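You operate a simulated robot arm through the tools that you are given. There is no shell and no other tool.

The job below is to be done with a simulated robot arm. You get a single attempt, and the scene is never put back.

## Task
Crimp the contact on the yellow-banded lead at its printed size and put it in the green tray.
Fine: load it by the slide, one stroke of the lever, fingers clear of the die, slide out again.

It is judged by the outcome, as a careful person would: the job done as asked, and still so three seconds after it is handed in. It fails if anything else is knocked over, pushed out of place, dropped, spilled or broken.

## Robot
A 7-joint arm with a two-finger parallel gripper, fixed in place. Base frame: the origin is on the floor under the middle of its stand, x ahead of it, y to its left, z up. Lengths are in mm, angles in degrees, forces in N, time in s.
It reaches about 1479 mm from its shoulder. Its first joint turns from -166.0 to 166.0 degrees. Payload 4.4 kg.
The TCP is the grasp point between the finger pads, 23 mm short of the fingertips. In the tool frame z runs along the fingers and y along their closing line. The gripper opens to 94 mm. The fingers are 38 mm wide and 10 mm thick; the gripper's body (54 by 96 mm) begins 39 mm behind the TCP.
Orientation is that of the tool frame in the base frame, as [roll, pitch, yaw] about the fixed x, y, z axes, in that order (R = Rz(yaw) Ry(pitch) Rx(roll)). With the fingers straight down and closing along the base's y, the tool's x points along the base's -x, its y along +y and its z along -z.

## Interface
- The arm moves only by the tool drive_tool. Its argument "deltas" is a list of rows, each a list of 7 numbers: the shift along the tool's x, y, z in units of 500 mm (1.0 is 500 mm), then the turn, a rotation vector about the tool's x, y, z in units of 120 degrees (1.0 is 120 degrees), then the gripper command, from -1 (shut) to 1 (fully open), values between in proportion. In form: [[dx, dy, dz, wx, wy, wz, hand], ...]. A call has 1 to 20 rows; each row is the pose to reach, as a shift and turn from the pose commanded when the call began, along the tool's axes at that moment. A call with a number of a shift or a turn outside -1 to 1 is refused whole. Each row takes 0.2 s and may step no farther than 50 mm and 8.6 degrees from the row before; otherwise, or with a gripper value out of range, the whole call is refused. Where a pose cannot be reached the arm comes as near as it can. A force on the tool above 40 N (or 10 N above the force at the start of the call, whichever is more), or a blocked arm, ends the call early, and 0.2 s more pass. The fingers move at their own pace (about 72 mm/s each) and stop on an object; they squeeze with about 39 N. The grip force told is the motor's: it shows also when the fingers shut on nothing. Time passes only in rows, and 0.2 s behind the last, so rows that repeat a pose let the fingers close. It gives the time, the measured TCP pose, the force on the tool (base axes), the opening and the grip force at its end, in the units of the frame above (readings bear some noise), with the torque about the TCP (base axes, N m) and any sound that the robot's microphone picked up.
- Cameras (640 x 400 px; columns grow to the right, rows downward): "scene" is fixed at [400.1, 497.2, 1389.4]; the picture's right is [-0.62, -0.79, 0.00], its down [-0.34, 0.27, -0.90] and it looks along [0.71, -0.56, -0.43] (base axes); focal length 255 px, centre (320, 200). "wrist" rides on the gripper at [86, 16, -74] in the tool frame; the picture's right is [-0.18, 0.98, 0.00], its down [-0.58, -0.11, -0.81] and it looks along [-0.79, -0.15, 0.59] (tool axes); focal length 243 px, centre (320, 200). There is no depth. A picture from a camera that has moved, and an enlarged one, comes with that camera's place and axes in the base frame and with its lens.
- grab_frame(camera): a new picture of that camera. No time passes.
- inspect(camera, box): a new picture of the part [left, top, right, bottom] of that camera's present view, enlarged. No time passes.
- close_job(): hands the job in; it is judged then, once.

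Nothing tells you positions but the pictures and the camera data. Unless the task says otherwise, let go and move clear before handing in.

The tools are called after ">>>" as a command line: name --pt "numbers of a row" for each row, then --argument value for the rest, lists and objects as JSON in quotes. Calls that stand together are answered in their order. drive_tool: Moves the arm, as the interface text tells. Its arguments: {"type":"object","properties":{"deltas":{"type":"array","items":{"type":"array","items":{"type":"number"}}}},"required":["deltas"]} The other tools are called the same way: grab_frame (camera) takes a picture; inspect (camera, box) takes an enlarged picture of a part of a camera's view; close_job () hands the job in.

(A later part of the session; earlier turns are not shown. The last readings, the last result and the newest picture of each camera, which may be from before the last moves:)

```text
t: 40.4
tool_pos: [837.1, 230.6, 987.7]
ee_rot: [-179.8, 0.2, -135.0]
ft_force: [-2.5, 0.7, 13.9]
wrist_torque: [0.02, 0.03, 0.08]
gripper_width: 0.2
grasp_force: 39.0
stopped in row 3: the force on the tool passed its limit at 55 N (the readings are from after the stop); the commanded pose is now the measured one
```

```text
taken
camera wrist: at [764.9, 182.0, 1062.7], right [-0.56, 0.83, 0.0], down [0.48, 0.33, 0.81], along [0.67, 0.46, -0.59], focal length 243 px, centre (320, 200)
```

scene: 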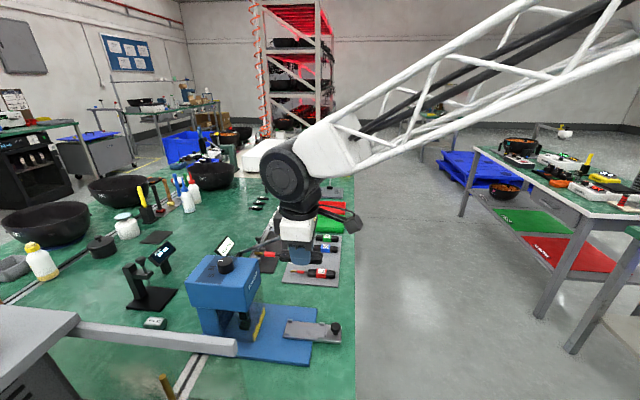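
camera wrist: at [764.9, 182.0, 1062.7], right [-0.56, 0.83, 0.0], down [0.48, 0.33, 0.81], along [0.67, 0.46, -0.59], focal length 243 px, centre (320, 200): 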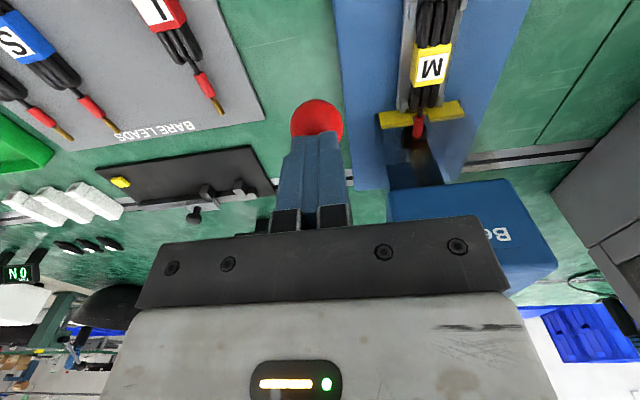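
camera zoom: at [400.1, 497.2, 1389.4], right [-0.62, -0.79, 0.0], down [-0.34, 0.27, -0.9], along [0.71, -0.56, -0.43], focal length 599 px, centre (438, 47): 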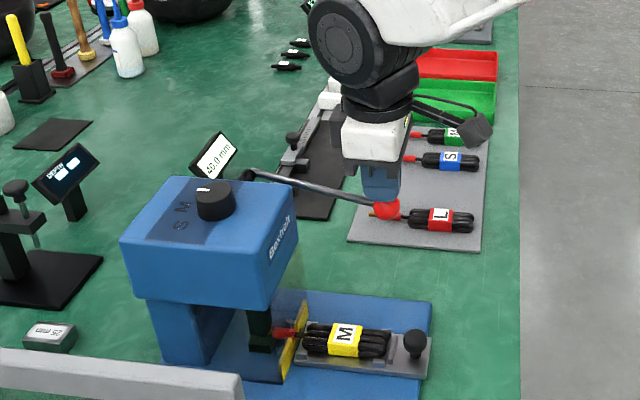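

The push stopped hard at about −16° (55 N). I'll look at the die to see whether that's the bottom of the stroke.

>>> inspect --camera "scene" --box '[235, 295, 295, 340]'

>>> inspect --camera "wrist" --box '[250, 80, 490, 230]'

```text
8.89 times, centred on (265, 318) of scene
camera zoom: at [400.1, 497.2, 1389.4], right [-0.62, -0.79, 0.0], down [-0.34, 0.27, -0.9], along [0.71, -0.56, -0.43], focal length 2264 px, centre (809, -844)
```

zoom: 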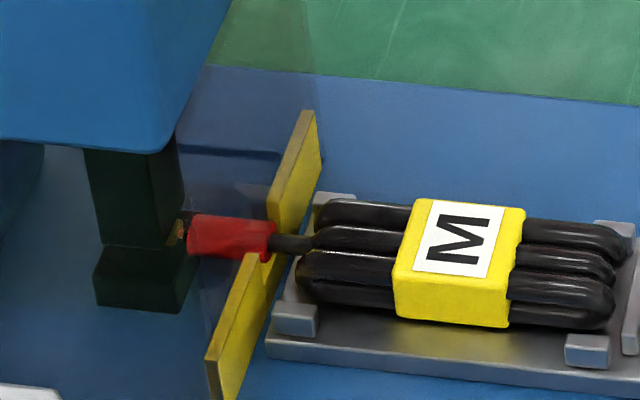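

```text
2.67 times, centred on (370, 155) of wrist
camera zoom: at [764.9, 182.0, 1062.7], right [-0.56, 0.83, 0.0], down [0.48, 0.33, 0.81], along [0.67, 0.46, -0.59], focal length 647 px, centre (187, 320)
```

zoom: 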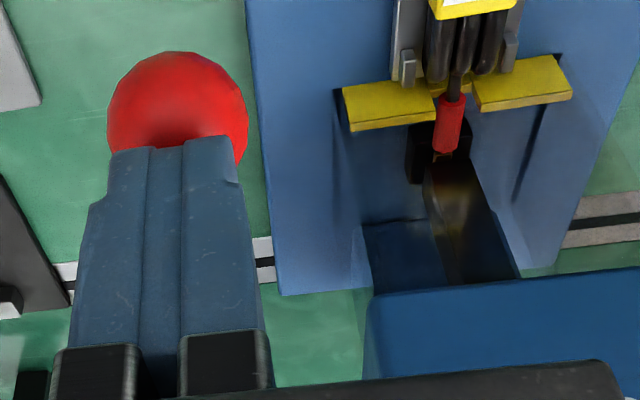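

>>> drive_tool --pt "0 0 0.003 0 0 0 -1" --pt "-0.001 0 0.006 0 0 0 -1"

```text
t: 41.0
tool_pos: [838.0, 231.2, 988.5]
ee_rot: [-179.7, 0.6, -135.1]
ft_force: [-0.5, 1.3, 14.3]
wrist_torque: [0.01, 0.02, 0.05]
gripper_width: 0.0
grasp_force: 39.4
stopped in row 2: the force on the tool passed its limit at 43 N (the readings are from after the stop); the commanded pose is now the measured one
```

It's rigid: no further movement at 43 N, so this looks like the bottom stop. Before letting the lever up, I'll pivot the hand slightly about the fingertips, keeping the ball held down, to try to see the crimp counter.

>>> drive_tool --pt "0.003 0 0.0015 0 -0.03 0 -1" --pt "0.006 0 0.002 0 -0.06 0 -1" --pt "0.009 0 0.0025 0 -0.09 0.0 -1"

>>> grab_frame --camera "wrist"

>>> inspect --camera "wrist" --box '[220, 90, 420, 230]'

```text
t: 41.8
tool_pos: [835.0, 228.2, 987.3]
ee_rot: [-179.7, 11.4, -135.1]
ft_force: [6.6, -0.1, 31.7]
wrist_torque: [0.12, -0.24, -0.12]
gripper_width: 0.0
grasp_force: 39.0
```

```text
taken
camera wrist: at [753.6, 170.6, 1043.5], right [-0.57, 0.82, 0.03], down [0.37, 0.22, 0.91], along [0.74, 0.52, -0.42], focal length 243 px, centre (320, 200)
```

wrist: 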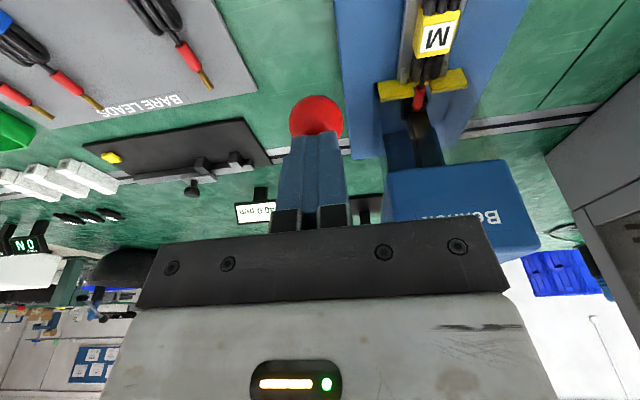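

```text
2.86 times, centred on (320, 160) of wrist
camera zoom: at [753.6, 170.6, 1043.5], right [-0.57, 0.82, 0.03], down [0.37, 0.22, 0.91], along [0.74, 0.52, -0.42], focal length 693 px, centre (320, 314)
```

zoom: 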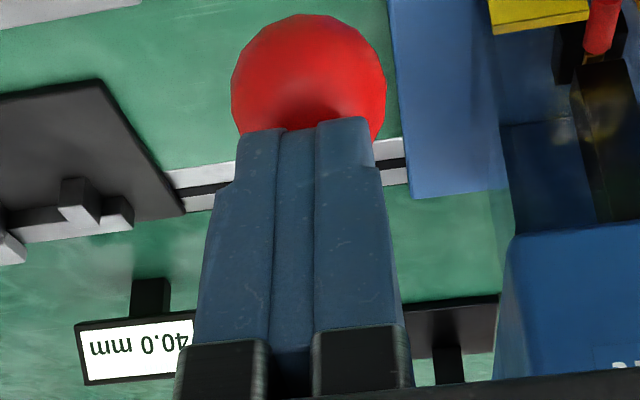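

>>> drive_tool --pt "0 0 0 0 0 -0.06 -1" --pt "0 0 0 0 0 -0.13 -1"

>>> inspect --camera "wrist" --box '[180, 90, 420, 230]'

```text
t: 42.4
tool_pos: [833.7, 229.7, 988.6]
ee_rot: [-177.4, 10.9, -123.0]
ft_force: [-8.4, -4.4, 14.2]
wrist_torque: [-0.04, 0.11, 0.02]
gripper_width: 0.0
grasp_force: 38.8
stopped in row 2: the force on the tool passed its limit at 47 N (the readings are from after the stop); the commanded pose is now the measured one
```

```text
2.67 times, centred on (300, 160) of wrist
camera zoom: at [765.0, 156.3, 1044.0], right [-0.72, 0.69, -0.01], down [0.29, 0.31, 0.91], along [0.63, 0.65, -0.42], focal length 647 px, centre (373, 307)
```

zoom: 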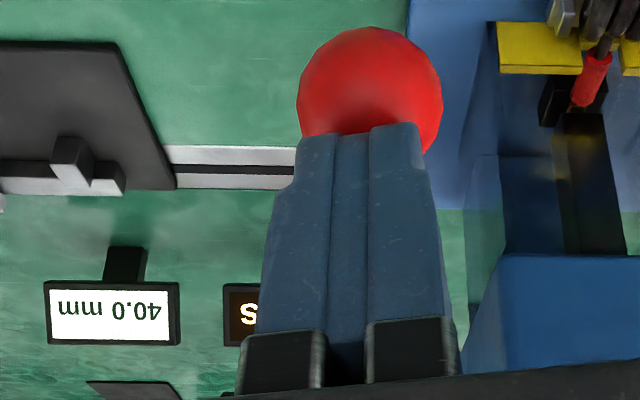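

>>> drive_tool --pt "0 0 0 0 0 -0.05 -1" --pt "0 0 0 0 0 -0.1 -1"

>>> inspect --camera "wrist" --box '[180, 90, 420, 230]'

```text
t: 43.0
tool_pos: [835.0, 227.6, 987.4]
ee_rot: [-175.1, 10.3, -110.7]
ft_force: [-1.1, -2.0, 21.6]
wrist_torque: [-0.01, 0.05, -0.3]
gripper_width: 0.0
grasp_force: 39.5
```

```text
2.67 times, centred on (300, 160) of wrist
camera zoom: at [779.8, 145.0, 1044.4], right [-0.85, 0.53, -0.05], down [0.19, 0.39, 0.9], along [0.5, 0.76, -0.43], focal length 647 px, centre (373, 307)
```

zoom: 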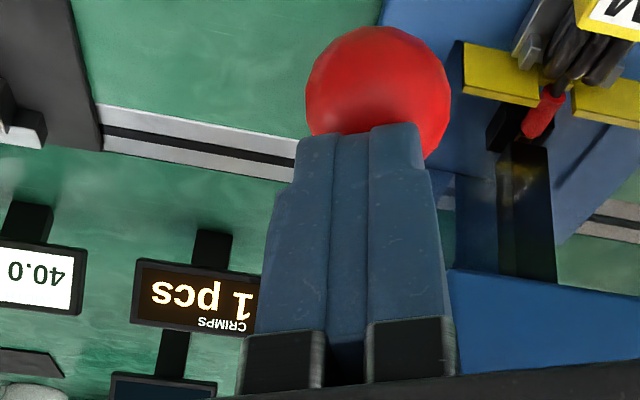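

The counter reads "1 pcs", so the crimp is made. I'll let the lever back up under control, retreating up its arc, and see whether it follows the fingers.

>>> drive_tool --pt "0.0003 0 -0.02 0 0 0 -1" --pt "0.0006 0 -0.0416 0 0 0 -1" --pt "-0.003 -0.0016 -0.067 0 0 0 -1" --pt "-0.0064 -0.0032 -0.0928 0 0 0 -1" --pt "-0.0139 -0.0066 -0.1175 0 0 0 -1" --pt "-0.0214 -0.01 -0.1422 0 0 0 -1"

>>> inspect --camera "scene" --box '[200, 180, 340, 350]'

```text
t: 44.4
tool_pos: [832.2, 225.2, 1058.9]
ee_rot: [-175.2, 10.1, -110.8]
ft_force: [-1.7, -1.2, 4.7]
wrist_torque: [-0.04, 0.02, 0.04]
gripper_width: 0.0
grasp_force: 38.6
```

```text
2.35 times, centred on (270, 265) of scene
camera zoom: at [400.1, 497.2, 1389.4], right [-0.62, -0.79, 0.0], down [-0.34, 0.27, -0.9], along [0.71, -0.56, -0.43], focal length 599 px, centre (438, 47)
```

zoom: 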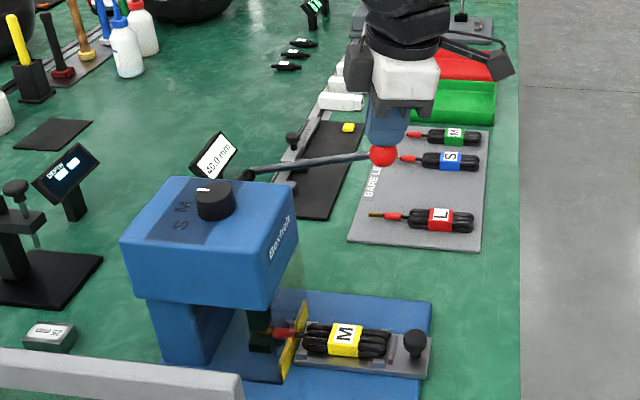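

The lever is spring-returning with the fingers. Continuing up until it rests at the top, then clear above it.

>>> drive_tool --pt "-0.0086 -0.004 -0.018 0 0 0 -1" --pt "-0.0172 -0.008 -0.037 0 0 0 -1" --pt "-0.0265 -0.0122 -0.052 0 0 0 -1" --pt "-0.0358 -0.0164 -0.0676 0 0 0 -1" --pt "-0.043 -0.0198 -0.107 0 0 0 -1" --pt "-0.0572 -0.0264 -0.185 0 0 0 -1"

>>> inspect --camera "scene" --box '[200, 180, 340, 350]'

>>> grab_frame --camera "wrist"

```text
t: 45.8
tool_pos: [842.5, 234.6, 1156.2]
ee_rot: [-175.2, 10.2, -110.8]
ft_force: [-0.1, -0.1, -0.3]
wrist_torque: [0.01, 0.01, 0.01]
gripper_width: 0.0
grasp_force: 38.9
```

```text
2.35 times, centred on (270, 265) of scene
camera zoom: at [400.1, 497.2, 1389.4], right [-0.62, -0.79, 0.0], down [-0.34, 0.27, -0.9], along [0.71, -0.56, -0.43], focal length 599 px, centre (438, 47)
```

zoom: 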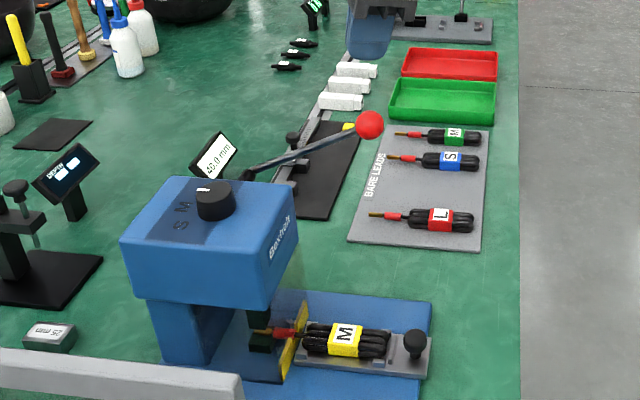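

```text
taken
camera wrist: at [788.0, 152.3, 1212.3], right [-0.85, 0.53, -0.05], down [0.19, 0.39, 0.9], along [0.5, 0.75, -0.43], focal length 243 px, centre (320, 200)
```

wrist: 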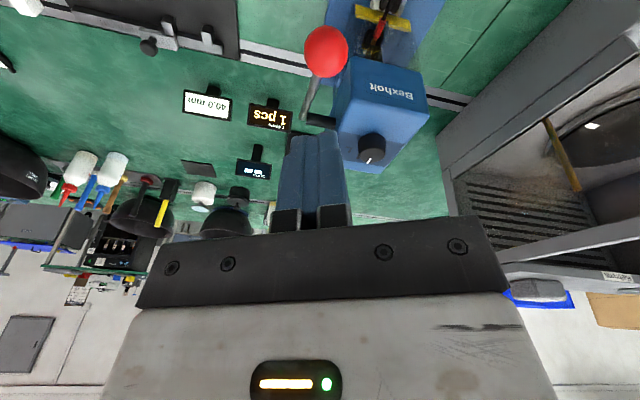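

The lever is back at its rest height and the counter holds at 1. Now I'll realign and go back to the slide knob to draw the slide out.

>>> drive_tool --pt "0.014 0.055 -0.007 0 0 0.0506 -1" --pt "0.0285 0.11 -0.0146 0 0 0.1012 -0.02" --pt "0.0427 0.165 -0.022 0 0 0.1519 -0.02" --pt "0.057 0.22 -0.029 0 0 0.2025 -0.02"

```text
t: 46.8
tool_pos: [726.8, 246.6, 1155.6]
ee_rot: [-179.8, 11.2, -135.6]
ft_force: [-0.8, -0.6, -0.1]
wrist_torque: [0.0, 0.01, -0.01]
gripper_width: 46.1
grasp_force: 0.1
```

>>> drive_tool --pt "0.018 0 0.07 0 -0.02 -0.005 -0.02" --pt "0.036 0 0.14 0 -0.04 -0.005 -0.02" --pt "0.054 0 0.21 0 -0.06 -0.005 -0.02" --pt "0.072 -0.001 0.28 0 -0.08 -0.005 -0.02" --pt "0.09 -0.001 0.345 0 -0.1 -0.005 -0.02" --pt "0.1064 -0.001 0.407 0 -0.1158 -0.005 -0.02"

>>> grab_frame --camera "wrist"

>>> inspect --camera "scene" --box '[220, 230, 360, 350]'

```text
t: 48.1
tool_pos: [720.4, 237.8, 945.3]
ee_rot: [-179.6, 25.2, -134.9]
ft_force: [-0.6, -0.2, 0.7]
wrist_torque: [0.02, 0.02, -0.03]
gripper_width: 46.2
grasp_force: 0.1
```

```text
taken
camera wrist: at [631.6, 172.2, 975.9], right [-0.58, 0.81, 0.07], down [0.2, 0.06, 0.98], along [0.79, 0.58, -0.2], focal length 243 px, centre (320, 200)
```

wrist: 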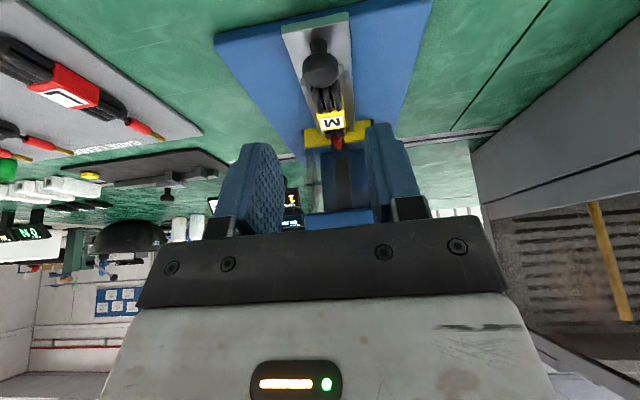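

```text
3.33 times, centred on (290, 290) of scene
camera zoom: at [400.1, 497.2, 1389.4], right [-0.62, -0.79, 0.0], down [-0.34, 0.27, -0.9], along [0.71, -0.56, -0.43], focal length 849 px, centre (420, -100)
```

zoom: 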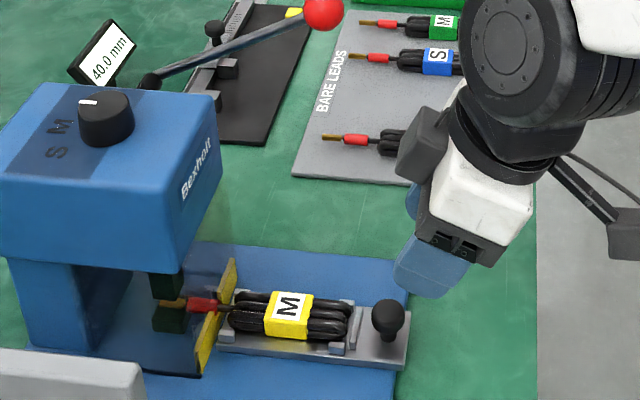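

>>> drive_tool --pt "0.0156 0.004 0.05 0 0 0 -0.02" --pt "0.0156 0.004 0.095 0 0 0 -0.02" --pt "0.0156 0.004 0.125 0 0 0 -0.02" --pt "0.0156 0.004 0.1436 0 0 0 -0.02" --pt "0.0156 0.004 0.1436 0 0 0 -0.02"

>>> grab_frame --camera "wrist"

>>> inspect --camera "scene" --box '[250, 270, 350, 350]'

```text
t: 49.4
tool_pos: [735.2, 255.8, 877.0]
ee_rot: [-179.6, 25.0, -134.9]
ft_force: [0.3, 0.1, -0.2]
wrist_torque: [-0.02, 0.01, 0.02]
gripper_width: 46.0
grasp_force: 0.0
```

```text
taken
camera wrist: at [647.0, 190.7, 907.5], right [-0.58, 0.81, 0.07], down [0.2, 0.06, 0.98], along [0.79, 0.58, -0.2], focal length 243 px, centre (320, 200)
```

wrist: 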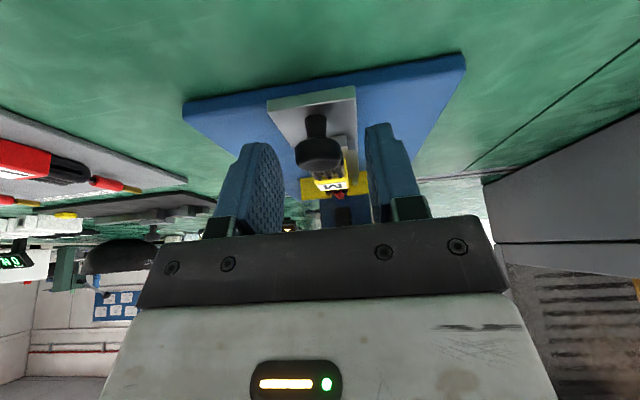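

```text
5.00 times, centred on (300, 310) of scene
camera zoom: at [400.1, 497.2, 1389.4], right [-0.62, -0.79, 0.0], down [-0.34, 0.27, -0.9], along [0.71, -0.56, -0.43], focal length 1274 px, centre (420, -350)
```

zoom: 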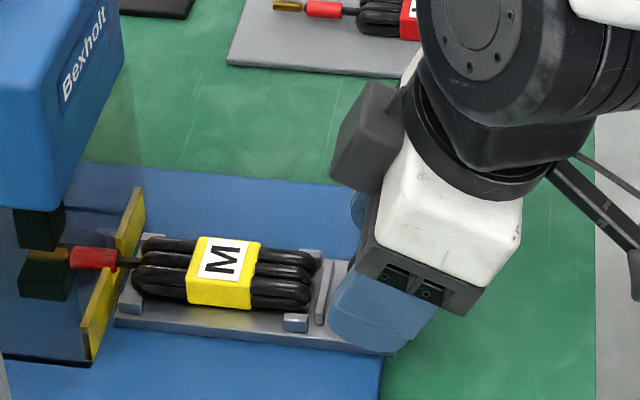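

>>> drive_tool --pt "0 -0.002 0 0 0 0 -0.3" --pt "0 -0.002 0 0 0 0 -0.5" --pt "0 -0.002 0 0 0 0 -1" --pt "0 -0.002 0 0 0 0 -1"

```text
t: 50.4
tool_pos: [734.6, 254.2, 877.1]
ee_rot: [-179.6, 25.1, -134.8]
ft_force: [-5.0, 4.8, 0.7]
wrist_torque: [0.12, 0.08, 0.06]
gripper_width: 23.2
grasp_force: 45.4
```

The knob is gripped again. I'll draw the slide out slowly along −p.

>>> drive_tool --pt "0.0091 0 -0.0042 0 0 0 -1" --pt "0.0181 0 -0.0085 0 0 0 -1" --pt "0.0272 0 -0.0127 0 0 0 -1" --pt "0.0362 0 -0.017 0 0 0 -1"

>>> inspect --camera "scene" --box '[240, 280, 340, 350]'

```text
t: 51.4
tool_pos: [721.7, 239.9, 877.4]
ee_rot: [-179.7, 25.0, -134.9]
ft_force: [0.2, -0.4, -6.2]
wrist_torque: [-0.08, 0.05, -0.01]
gripper_width: 22.8
grasp_force: 45.1
```

```text
5.71 times, centred on (290, 315) of scene
camera zoom: at [400.1, 497.2, 1389.4], right [-0.62, -0.79, 0.0], down [-0.34, 0.27, -0.9], along [0.71, -0.56, -0.43], focal length 1455 px, centre (491, -457)
```

zoom: 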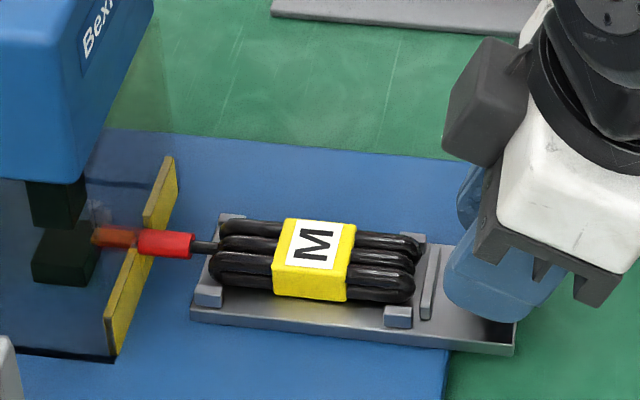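

>>> drive_tool --pt "0.0091 0 -0.0038 0 0 0 -1" --pt "0.0181 0 -0.0081 0 0 0 -1" --pt "0.0272 0 -0.0123 0 0 0 -1" --pt "0.0362 0 -0.0166 0 0 0 -1"

>>> inspect --camera "scene" --box '[240, 280, 340, 350]'

```text
t: 52.4
tool_pos: [707.9, 226.1, 876.4]
ee_rot: [-179.7, 25.2, -134.7]
ft_force: [-2.5, 3.3, -1.8]
wrist_torque: [0.09, 0.02, 0.04]
gripper_width: 22.9
grasp_force: 45.1
```

```text
5.71 times, centred on (290, 315) of scene
camera zoom: at [400.1, 497.2, 1389.4], right [-0.62, -0.79, 0.0], down [-0.34, 0.27, -0.9], along [0.71, -0.56, -0.43], focal length 1455 px, centre (491, -457)
```

zoom: 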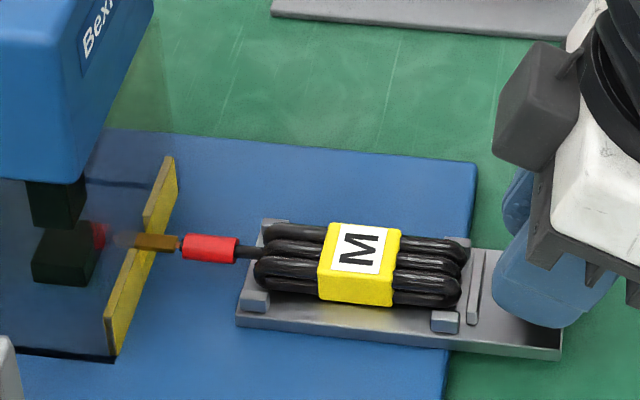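

>>> drive_tool --pt "0.0091 0 -0.0042 0 0 0 -1" --pt "0.0181 0 -0.0085 0 0 0 -1" --pt "0.0272 0 -0.0127 0 0 0 -1" --pt "0.0362 0 -0.017 0 0 0 -1" --pt "0.0399 0 -0.0187 0 0 0 -1"

>>> inspect --camera "scene" --box '[240, 280, 340, 350]'

```text
t: 53.5
tool_pos: [691.3, 212.0, 876.8]
ee_rot: [-179.6, 25.1, -134.8]
ft_force: [16.9, 29.1, -21.4]
wrist_torque: [0.48, -0.32, 0.03]
gripper_width: 23.0
grasp_force: 45.1
```

```text
5.71 times, centred on (290, 315) of scene
camera zoom: at [400.1, 497.2, 1389.4], right [-0.62, -0.79, 0.0], down [-0.34, 0.27, -0.9], along [0.71, -0.56, -0.43], focal length 1455 px, centre (491, -457)
```

zoom: 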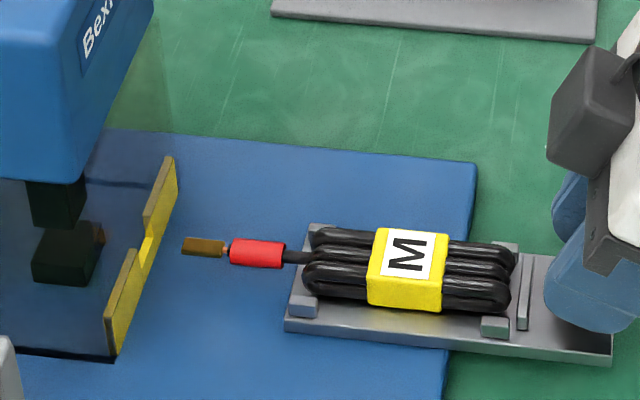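

The slide is fully out at its outer stop with the crimped lead on it. I'll unload, open, and back off the knob.

>>> drive_tool --pt "-0.0028 0 0.0035 0 0 0 -1" --pt "-0.0028 0 0.0035 0 0 0 -0.4" --pt "-0.0028 0 0.0035 0 0 0 -0.02" --pt "-0.0028 0 0.0 0 0 0 -0.02" --pt "-0.0028 0 -0.04 0 0 0 -0.02" --pt "-0.0028 0 -0.1 0 0 0 -0.02" --pt "-0.0028 0 -0.17 0 0 0 -0.02"

>>> inspect --camera "scene" --box '[240, 280, 340, 350]'

>>> grab_frame --camera "wrist"

```text
t: 55.1
tool_pos: [666.6, 186.5, 954.8]
ee_rot: [-179.7, 25.1, -135.0]
ft_force: [-0.2, 0.3, -0.2]
wrist_torque: [-0.02, 0.01, -0.04]
gripper_width: 46.1
grasp_force: 0.1
```

```text
5.71 times, centred on (290, 315) of scene
camera zoom: at [400.1, 497.2, 1389.4], right [-0.62, -0.79, 0.0], down [-0.34, 0.27, -0.9], along [0.71, -0.56, -0.43], focal length 1455 px, centre (491, -457)
```

zoom: 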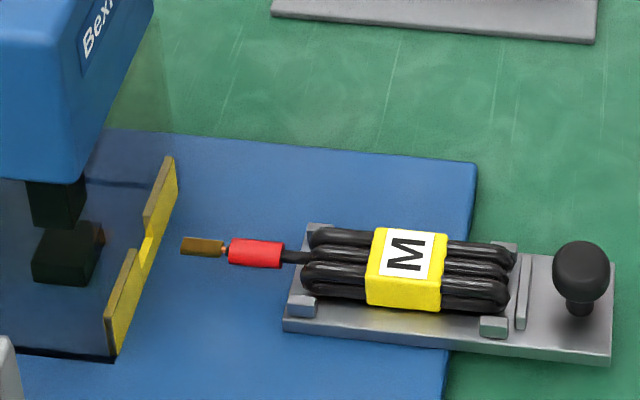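

```text
taken
camera wrist: at [578.6, 120.8, 985.8], right [-0.58, 0.81, 0.07], down [0.2, 0.06, 0.98], along [0.79, 0.58, -0.2], focal length 243 px, centre (320, 200)
```

wrist: 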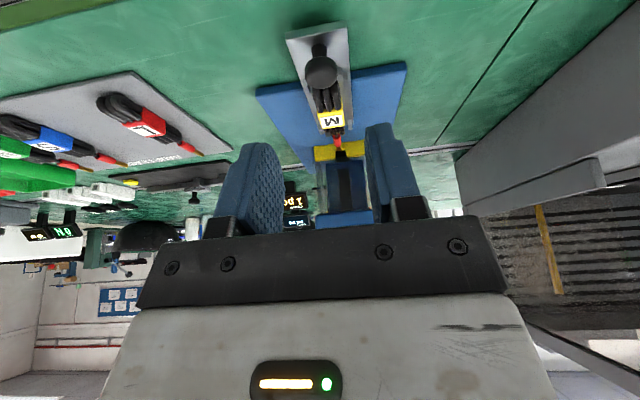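

The slide is out and the knob is free. I'll straighten up and hover over the lead on the slide to pick it up.

>>> drive_tool --pt "-0.05 0 0.01 0 0.05 0 -0.02" --pt "-0.1 0 0.03 0 0.1 0 -0.02" --pt "-0.15 -0.001 0.055 0 0.15 0 -0.02" --pt "-0.19 -0.001 0.075 0 0.2 0 -0.02" --pt "-0.213 -0.001 0.0888 0 0.209 0 -0.02"

>>> grab_frame --camera "wrist"

>>> inspect --camera "wrist" --box '[240, 20, 400, 180]'

```text
t: 56.4
tool_pos: [748.2, 267.9, 960.4]
ee_rot: [-179.8, 0.0, -135.0]
ft_force: [1.2, 0.2, 0.0]
wrist_torque: [-0.02, -0.03, -0.02]
gripper_width: 46.2
grasp_force: 0.1
```

```text
taken
camera wrist: at [677.1, 219.8, 1035.1], right [-0.57, 0.82, -0.01], down [0.48, 0.34, 0.81], along [0.67, 0.45, -0.59], focal length 243 px, centre (320, 200)
```

wrist: 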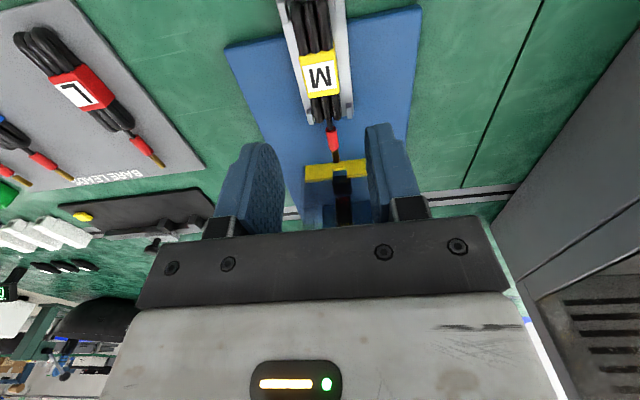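

```text
2.50 times, centred on (320, 100) of wrist
camera zoom: at [677.1, 219.8, 1035.1], right [-0.57, 0.82, -0.01], down [0.48, 0.34, 0.81], along [0.67, 0.45, -0.59], focal length 606 px, centre (320, 450)
```

zoom: 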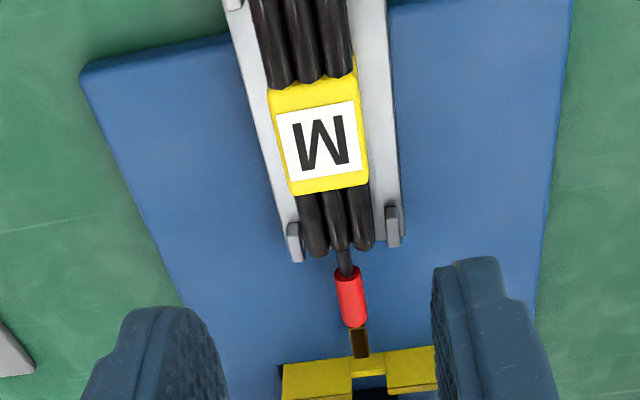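

The band is exactly under the TCP. I'll go down to the same height as at release and grip.

>>> drive_tool --pt "0 0 0.07 0 0 0 -0.02" --pt "0 0 0.13 0 0 0 -0.02" --pt "0 0 0.165 0 0 0 -0.02" --pt "0 0 0.179 0 0 0 -0.02" --pt "0 0 0.179 0 0 0 -0.4" --pt "0 0 0.179 0 0 0 -1" --pt "0 0 0.179 0 0 0 -1"

>>> grab_frame --camera "wrist"

>>> inspect --camera "scene" --box '[240, 280, 340, 350]'

```text
t: 58.0
tool_pos: [750.4, 267.8, 870.5]
ee_rot: [-179.7, 0.0, -135.0]
ft_force: [-0.3, 0.4, 0.5]
wrist_torque: [-0.01, 0.01, 0.0]
gripper_width: 24.0
grasp_force: 39.6
```

```text
taken
camera wrist: at [677.8, 219.0, 944.7], right [-0.57, 0.82, -0.01], down [0.48, 0.34, 0.81], along [0.67, 0.45, -0.59], focal length 243 px, centre (320, 200)
```

wrist: 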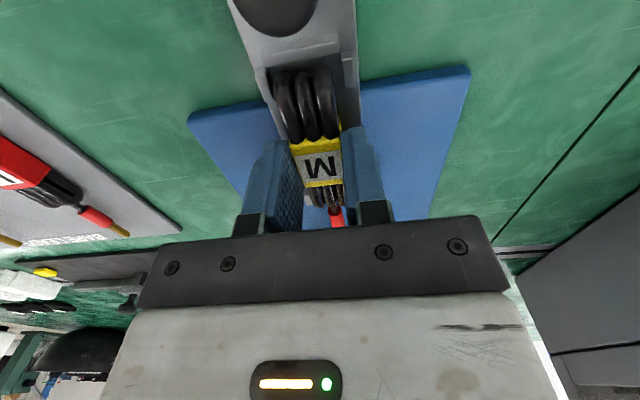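

```text
5.71 times, centred on (290, 315) of scene
camera zoom: at [400.1, 497.2, 1389.4], right [-0.62, -0.79, 0.0], down [-0.34, 0.27, -0.9], along [0.71, -0.56, -0.43], focal length 1455 px, centre (491, -457)
```

zoom: 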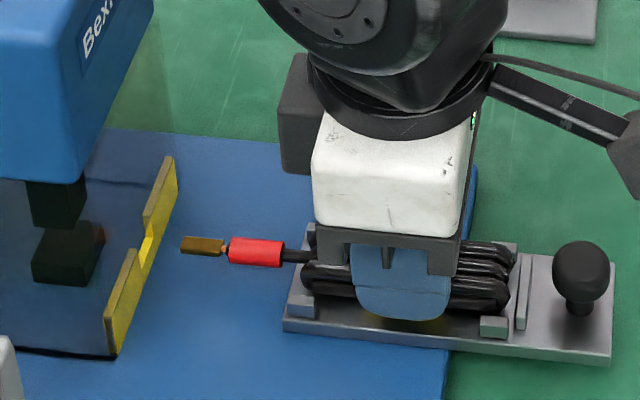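

The crimped lead is gripped. I'll lift it straight up out of the slide, back toward the robot, and carry it high past the lever toward the green tray.

>>> drive_tool --pt "0 0 -0.02 0 0 0 -1" --pt "0 0 -0.07 0 0 0 -1" --pt "0 0 -0.14 0 0 0 -1" --pt "0 0 -0.22 0 0 0 -1" --pt "0 0 -0.3 0 0 0 -1" --pt "0 0 -0.38 0 0 0 -1" --pt "0 0 -0.45 0 0 0 -1" --pt "0 0 -0.51 0 0 0 -1" --pt "0.08 0 -0.51 0 0 0 -1" --pt "0.155 0 -0.51 0 0 0 -1"

>>> inspect --camera "scene" --box '[200, 130, 360, 350]'

```text
t: 60.1
tool_pos: [693.4, 213.1, 1124.9]
ee_rot: [-179.7, 0.0, -135.0]
ft_force: [0.8, 0.6, -1.1]
wrist_torque: [0.01, 0.05, 0.01]
gripper_width: 24.0
grasp_force: 39.2
```

```text
1.82 times, centred on (280, 240) of scene
camera zoom: at [400.1, 497.2, 1389.4], right [-0.62, -0.79, 0.0], down [-0.34, 0.27, -0.9], along [0.71, -0.56, -0.43], focal length 463 px, centre (393, 127)
```

zoom: 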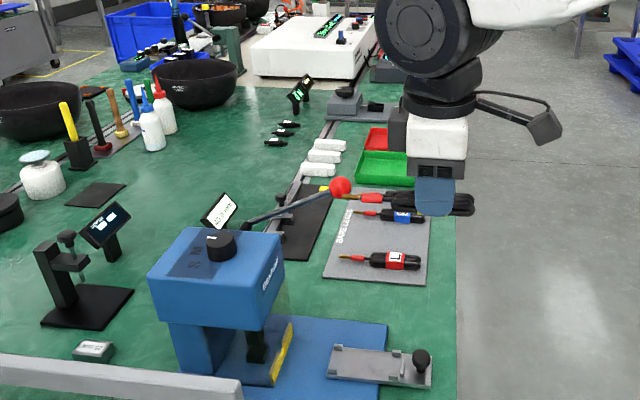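

The slide is empty and drawn out, and the lever is at rest. Carrying the lead along the table at height to look into the green tray.

>>> drive_tool --pt "0 -0.08 0 0 0 0 -1" --pt "0 -0.17 0 0 0 0 -1" --pt "0 -0.26 0 0 0 0 -1" --pt "0 -0.35 0 0 0 0 -1" --pt "0 -0.44 0 0 0 0 -1" --pt "0 -0.53 0 0 0 0 -1" --pt "0 -0.62 0 0 0 0 -1" --pt "0 -0.71 0 0 0 0 -1"

>>> grab_frame --camera "wrist"

>>> inspect --camera "wrist" --box '[130, 0, 330, 170]'

>>> grab_frame --camera "scene"

>>> inspect --camera "scene" --box '[280, 170, 380, 250]'

```text
t: 62.0
tool_pos: [944.8, -37.4, 1128.8]
ee_rot: [-179.6, 0.0, -134.9]
ft_force: [-1.4, -0.6, -0.2]
wrist_torque: [0.03, -0.03, 0.03]
gripper_width: 24.0
grasp_force: 38.9
```

```text
taken
camera wrist: at [872.8, -86.0, 1203.0], right [-0.57, 0.82, -0.01], down [0.48, 0.34, 0.81], along [0.67, 0.45, -0.59], focal length 243 px, centre (320, 200)
```

wrist: 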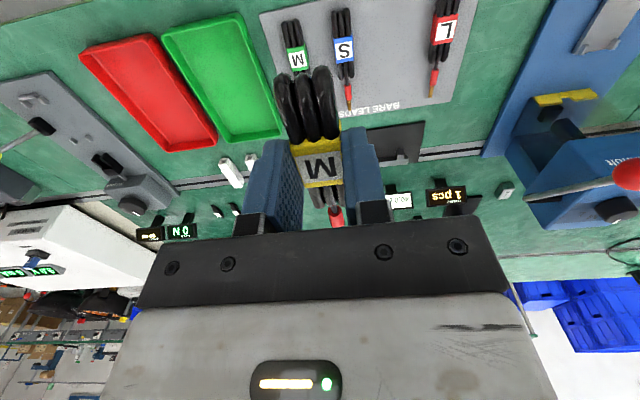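

```text
2.35 times, centred on (230, 85) of wrist
camera zoom: at [872.8, -86.0, 1203.0], right [-0.57, 0.82, -0.01], down [0.48, 0.34, 0.81], along [0.67, 0.45, -0.59], focal length 571 px, centre (532, 471)
```

zoom: 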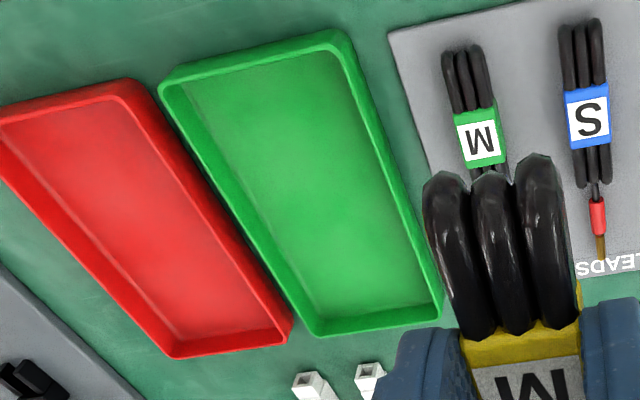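

```text
taken
```

scene: 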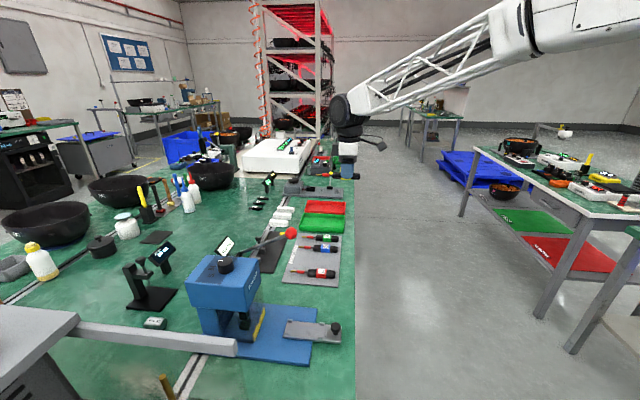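

```text
5.00 times, centred on (330, 210) of scene
camera zoom: at [400.1, 497.2, 1389.4], right [-0.62, -0.79, 0.0], down [-0.34, 0.27, -0.9], along [0.71, -0.56, -0.43], focal length 1274 px, centre (270, 150)
```

zoom: 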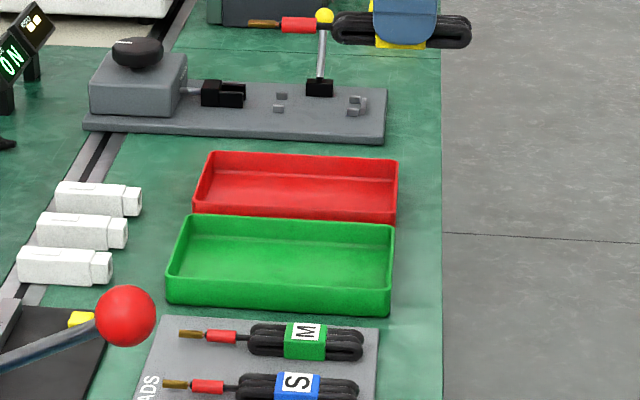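

The green tray spans about p 641–821 and q 790–900, so the lead's 142 mm fits along it. I'll move over its centre and partway down to recheck.

>>> drive_tool --pt "-0.03 -0.07 0 -0.0033 0 0 -1" --pt "-0.06 -0.15 0.02 -0.0033 0 0 -1" --pt "-0.09 -0.23 0.08 -0.0033 0 0 -1" --pt "-0.119 -0.297 0.14 -0.0033 0 0 -1" --pt "-0.119 -0.297 0.21 -0.0033 0 0 -1" --pt "-0.119 -0.297 0.258 -0.0033 0 0 -1"

>>> grab_frame --camera "wrist"

>>> inspect --camera "scene" --box '[280, 170, 380, 250]'

```text
refused: row 3 steps farther than a row can; nothing moved
```

```text
taken
camera wrist: at [872.8, -86.0, 1203.0], right [-0.57, 0.82, -0.01], down [0.48, 0.34, 0.81], along [0.67, 0.45, -0.59], focal length 243 px, centre (320, 200)
```

wrist: 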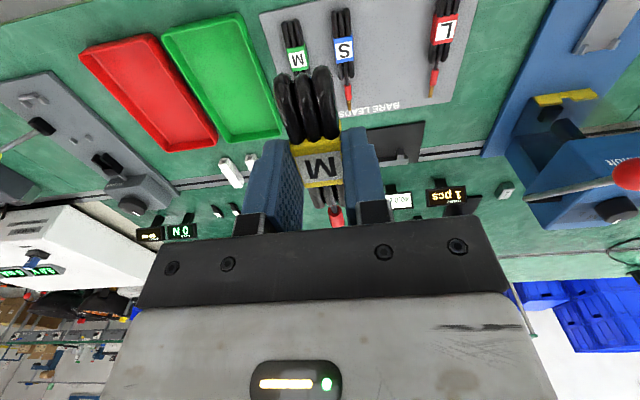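

```text
5.00 times, centred on (330, 210) of scene
camera zoom: at [400.1, 497.2, 1389.4], right [-0.62, -0.79, 0.0], down [-0.34, 0.27, -0.9], along [0.71, -0.56, -0.43], focal length 1274 px, centre (270, 150)
```

zoom: 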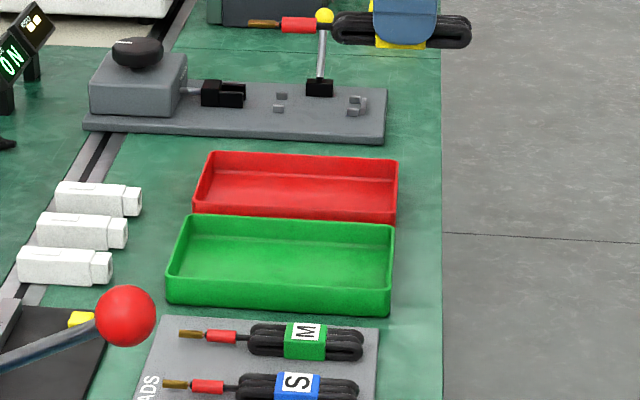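

The last call was refused because one step was too long, and nothing moved. I'm repeating it with shorter steps.

>>> drive_tool --pt "-0.025 -0.06 0 -0.0033 0 0 -1" --pt "-0.05 -0.125 0.01 -0.0033 0 0 -1" --pt "-0.075 -0.19 0.04 -0.0033 0 0 -1" --pt "-0.1 -0.25 0.08 -0.0033 0 0 -1" --pt "-0.119 -0.297 0.13 -0.0033 0 0 -1" --pt "-0.119 -0.297 0.2 -0.0033 0 0 -1" --pt "-0.119 -0.297 0.258 -0.0033 0 0 -1"

>>> grab_frame --camera "wrist"

>>> inspect --camera "scene" --box '[280, 170, 380, 250]'

```text
t: 63.5
tool_pos: [1092.0, -101.5, 999.7]
ee_rot: [180.0, 0.1, -134.9]
ft_force: [0.7, 0.5, -0.5]
wrist_torque: [0.02, -0.01, 0.0]
gripper_width: 23.9
grasp_force: 38.8
```

```text
taken
camera wrist: at [1020.8, -149.0, 1074.6], right [-0.57, 0.82, 0.0], down [0.49, 0.33, 0.81], along [0.67, 0.46, -0.59], focal length 243 px, centre (320, 200)
```

wrist: 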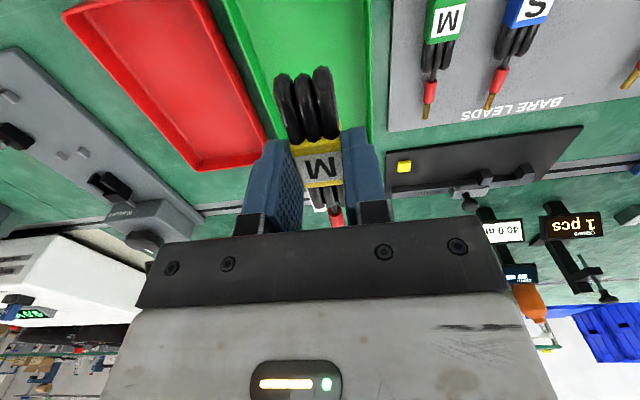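

```text
5.00 times, centred on (330, 210) of scene
camera zoom: at [400.1, 497.2, 1389.4], right [-0.62, -0.79, 0.0], down [-0.34, 0.27, -0.9], along [0.71, -0.56, -0.43], focal length 1274 px, centre (270, 150)
```

zoom: 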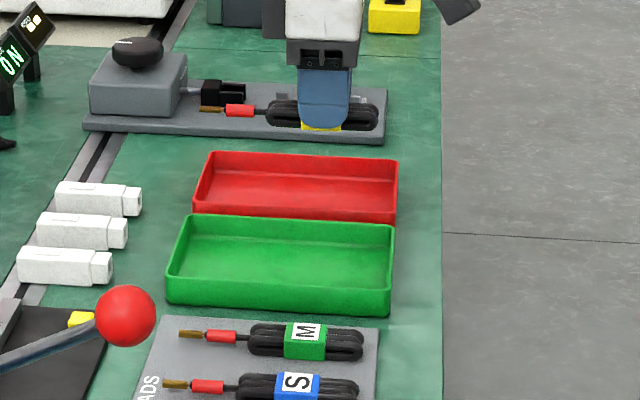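

The close view puts the tray centre at q≈856, so I'll shift 12 mm and lower the lead to just inside the tray.

>>> drive_tool --pt "0 -0.024 0.02 0 0 0 -1" --pt "0 -0.024 0.08 0 0 0 -1" --pt "0 -0.024 0.14 0 0 0 -1" --pt "0 -0.024 0.19 0 0 0 -1" --pt "0 -0.024 0.219 0 0 0 -1"

>>> grab_frame --camera "wrist"

>>> inspect --camera "scene" --box '[290, 180, 360, 240]'

```text
t: 64.8
tool_pos: [1100.2, -109.4, 889.5]
ee_rot: [180.0, 0.1, -135.1]
ft_force: [0.3, 0.2, 0.0]
wrist_torque: [-0.01, 0.01, -0.01]
gripper_width: 23.9
grasp_force: 39.3
```

```text
taken
camera wrist: at [1028.5, -158.1, 963.9], right [-0.57, 0.82, 0.0], down [0.49, 0.33, 0.81], along [0.67, 0.46, -0.59], focal length 243 px, centre (320, 200)
```

wrist: 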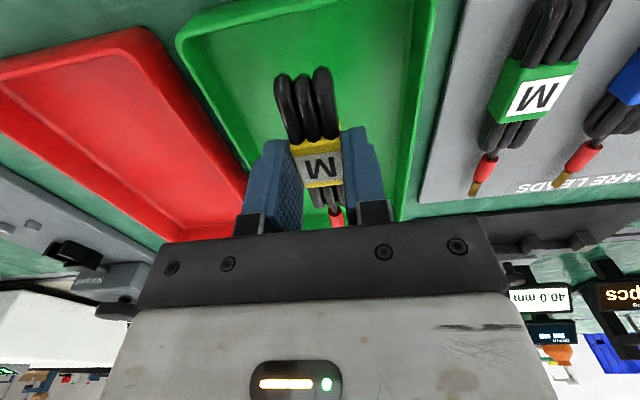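

```text
6.67 times, centred on (325, 210) of scene
camera zoom: at [400.1, 497.2, 1389.4], right [-0.62, -0.79, 0.0], down [-0.34, 0.27, -0.9], along [0.71, -0.56, -0.43], focal length 1698 px, centre (287, 133)
```

zoom: 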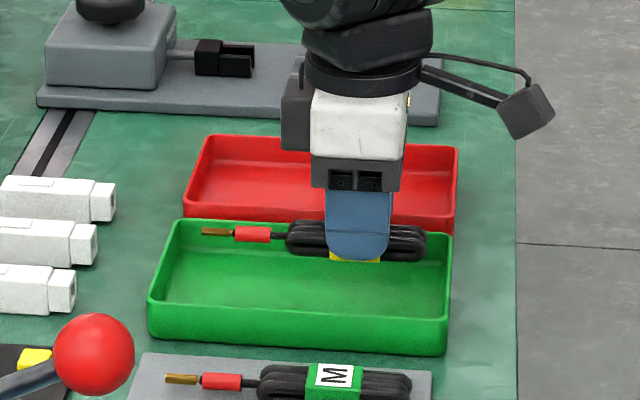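

>>> drive_tool --pt "0 0 0.02 0 0 0 -1" --pt "0 0 0.036 0 0 0 -1" --pt "0 0 0.046 0 0 0 -1" --pt "0 0 0.052 0 0 0 -1"

>>> inspect --camera "scene" --box '[290, 180, 360, 240]'

```text
t: 65.8
tool_pos: [1101.0, -108.2, 863.4]
ee_rot: [179.9, 0.2, -135.0]
ft_force: [0.6, -0.1, -0.8]
wrist_torque: [0.05, -0.03, -0.04]
gripper_width: 24.0
grasp_force: 38.9
```

```text
6.67 times, centred on (325, 210) of scene
camera zoom: at [400.1, 497.2, 1389.4], right [-0.62, -0.79, 0.0], down [-0.34, 0.27, -0.9], along [0.71, -0.56, -0.43], focal length 1698 px, centre (287, 133)
```

zoom: 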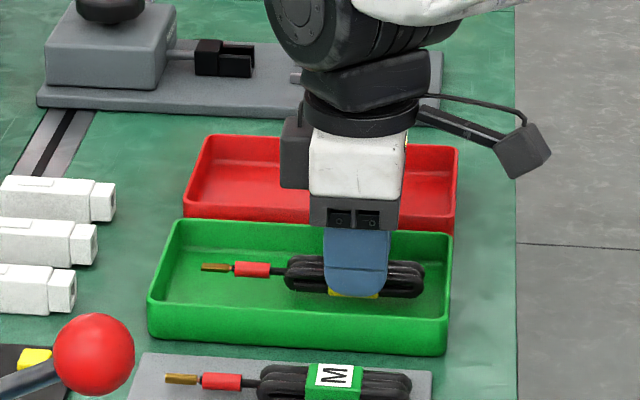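

>>> drive_tool --pt "0 0 0.004 0 0 0 -1" --pt "0 0 0.008 0 0 0 -1"

```text
t: 66.3
tool_pos: [1101.9, -108.9, 860.2]
ee_rot: [179.9, 0.1, -135.0]
ft_force: [0.4, -0.8, -1.5]
wrist_torque: [0.01, 0.02, 0.04]
gripper_width: 24.0
grasp_force: 39.2
```

>>> drive_tool --pt "0 0 0.004 0 0 0 -1" --pt "0 0 0.008 0 0 0 -1"

>>> inspect --camera "scene" --box '[290, 180, 360, 240]'

```text
t: 67.0
tool_pos: [1100.5, -108.1, 855.5]
ee_rot: [179.9, 0.1, -134.9]
ft_force: [0.8, -0.4, 0.0]
wrist_torque: [0.02, 0.02, 0.02]
gripper_width: 23.9
grasp_force: 39.1
```

```text
6.67 times, centred on (325, 210) of scene
camera zoom: at [400.1, 497.2, 1389.4], right [-0.62, -0.79, 0.0], down [-0.34, 0.27, -0.9], along [0.71, -0.56, -0.43], focal length 1698 px, centre (287, 133)
```

zoom: 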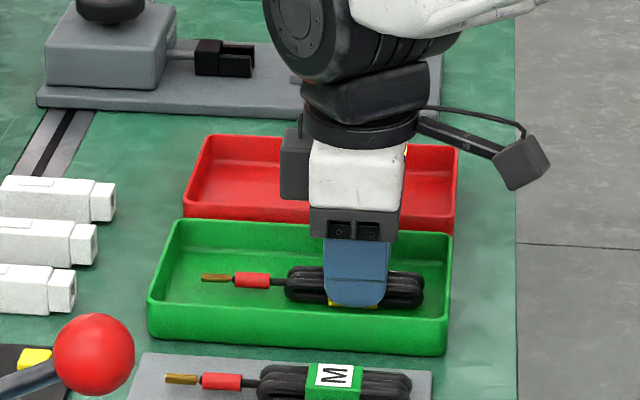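

>>> drive_tool --pt "0 0 0.003 0 0 0 -1" --pt "0 0 0.006 0 0 0 -1"

```text
t: 67.5
tool_pos: [1100.8, -108.6, 854.7]
ee_rot: [-179.9, 0.0, -135.0]
ft_force: [-1.9, -1.8, 12.0]
wrist_torque: [-0.15, 0.25, 0.0]
gripper_width: 24.0
grasp_force: 39.5
```

The lead has touched the tray floor (12 N). I'll ease off, open, and rise straight up.

>>> drive_tool --pt "0 0 -0.002 0 0 0 -1" --pt "0 0 -0.002 0 0 0 -0.35" --pt "0 0 -0.002 0 0 0 -0.02" --pt "0 0 -0.002 0 0 0 -0.02" --pt "0 0 -0.03 0 0 0 -0.02" --pt "0 0 -0.09 0 0 0 -0.02" --pt "0 0 -0.16 0 0 0 -0.02" --pt "0 0 -0.25 0 0 0 -0.02" --pt "0 0 -0.34 0 0 0 -0.02"

>>> grab_frame --camera "scene"

>>> inspect --camera "scene" --box '[290, 180, 360, 240]'

>>> grab_frame --camera "wrist"

>>> inspect --camera "scene" --box '[190, 220, 350, 360]'

```text
t: 69.5
tool_pos: [1101.4, -108.2, 1021.3]
ee_rot: [179.8, -0.1, -135.0]
ft_force: [-0.5, 0.3, -1.6]
wrist_torque: [0.01, 0.0, -0.02]
gripper_width: 46.0
grasp_force: 0.1
```

```text
taken
```

scene: 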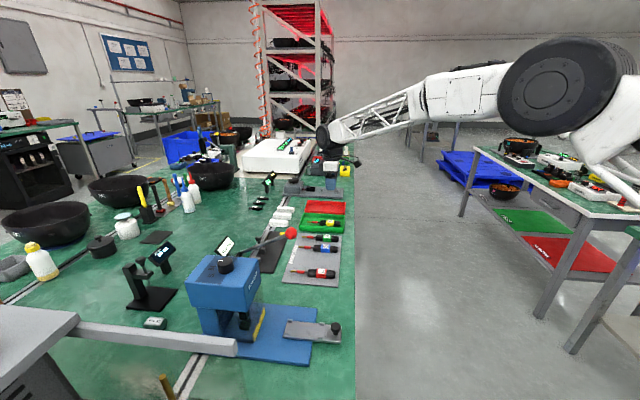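

```text
6.67 times, centred on (325, 210) of scene
camera zoom: at [400.1, 497.2, 1389.4], right [-0.62, -0.79, 0.0], down [-0.34, 0.27, -0.9], along [0.71, -0.56, -0.43], focal length 1698 px, centre (287, 133)
```

zoom: 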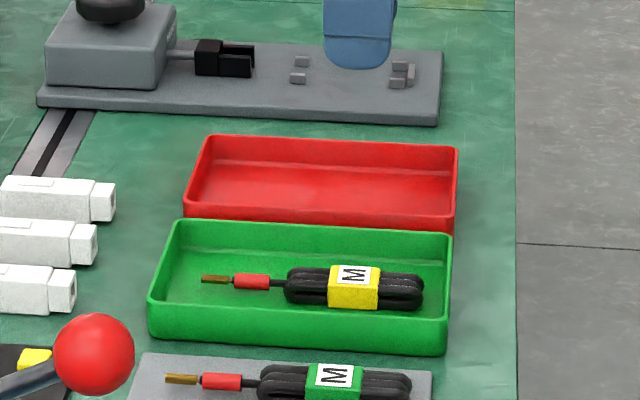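

```text
taken
camera wrist: at [1029.8, -157.3, 1096.3], right [-0.57, 0.82, 0.0], down [0.49, 0.33, 0.81], along [0.66, 0.46, -0.59], focal length 243 px, centre (320, 200)
```

wrist: 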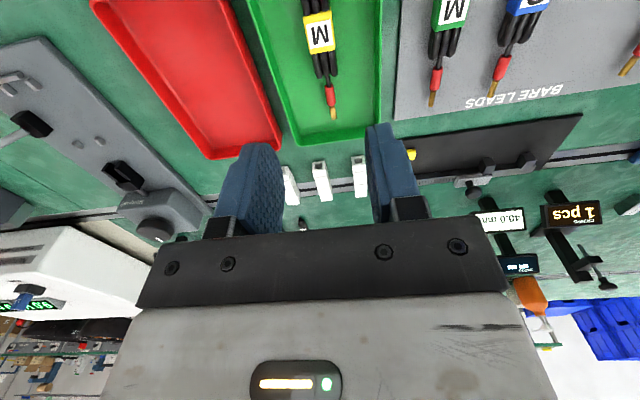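

```text
2.86 times, centred on (270, 290) of scene
camera zoom: at [400.1, 497.2, 1389.4], right [-0.62, -0.79, 0.0], down [-0.34, 0.27, -0.9], along [0.71, -0.56, -0.43], focal length 728 px, centre (463, -57)
```

zoom: 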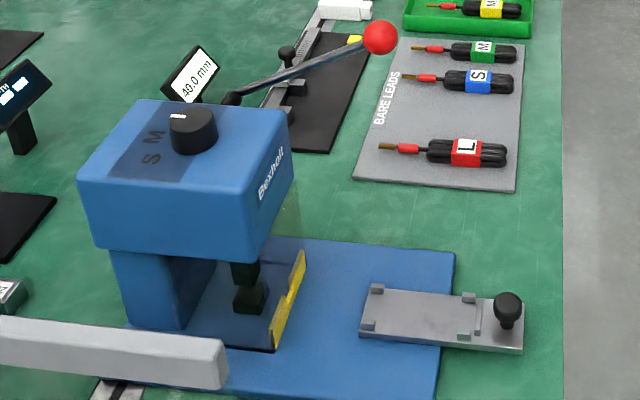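

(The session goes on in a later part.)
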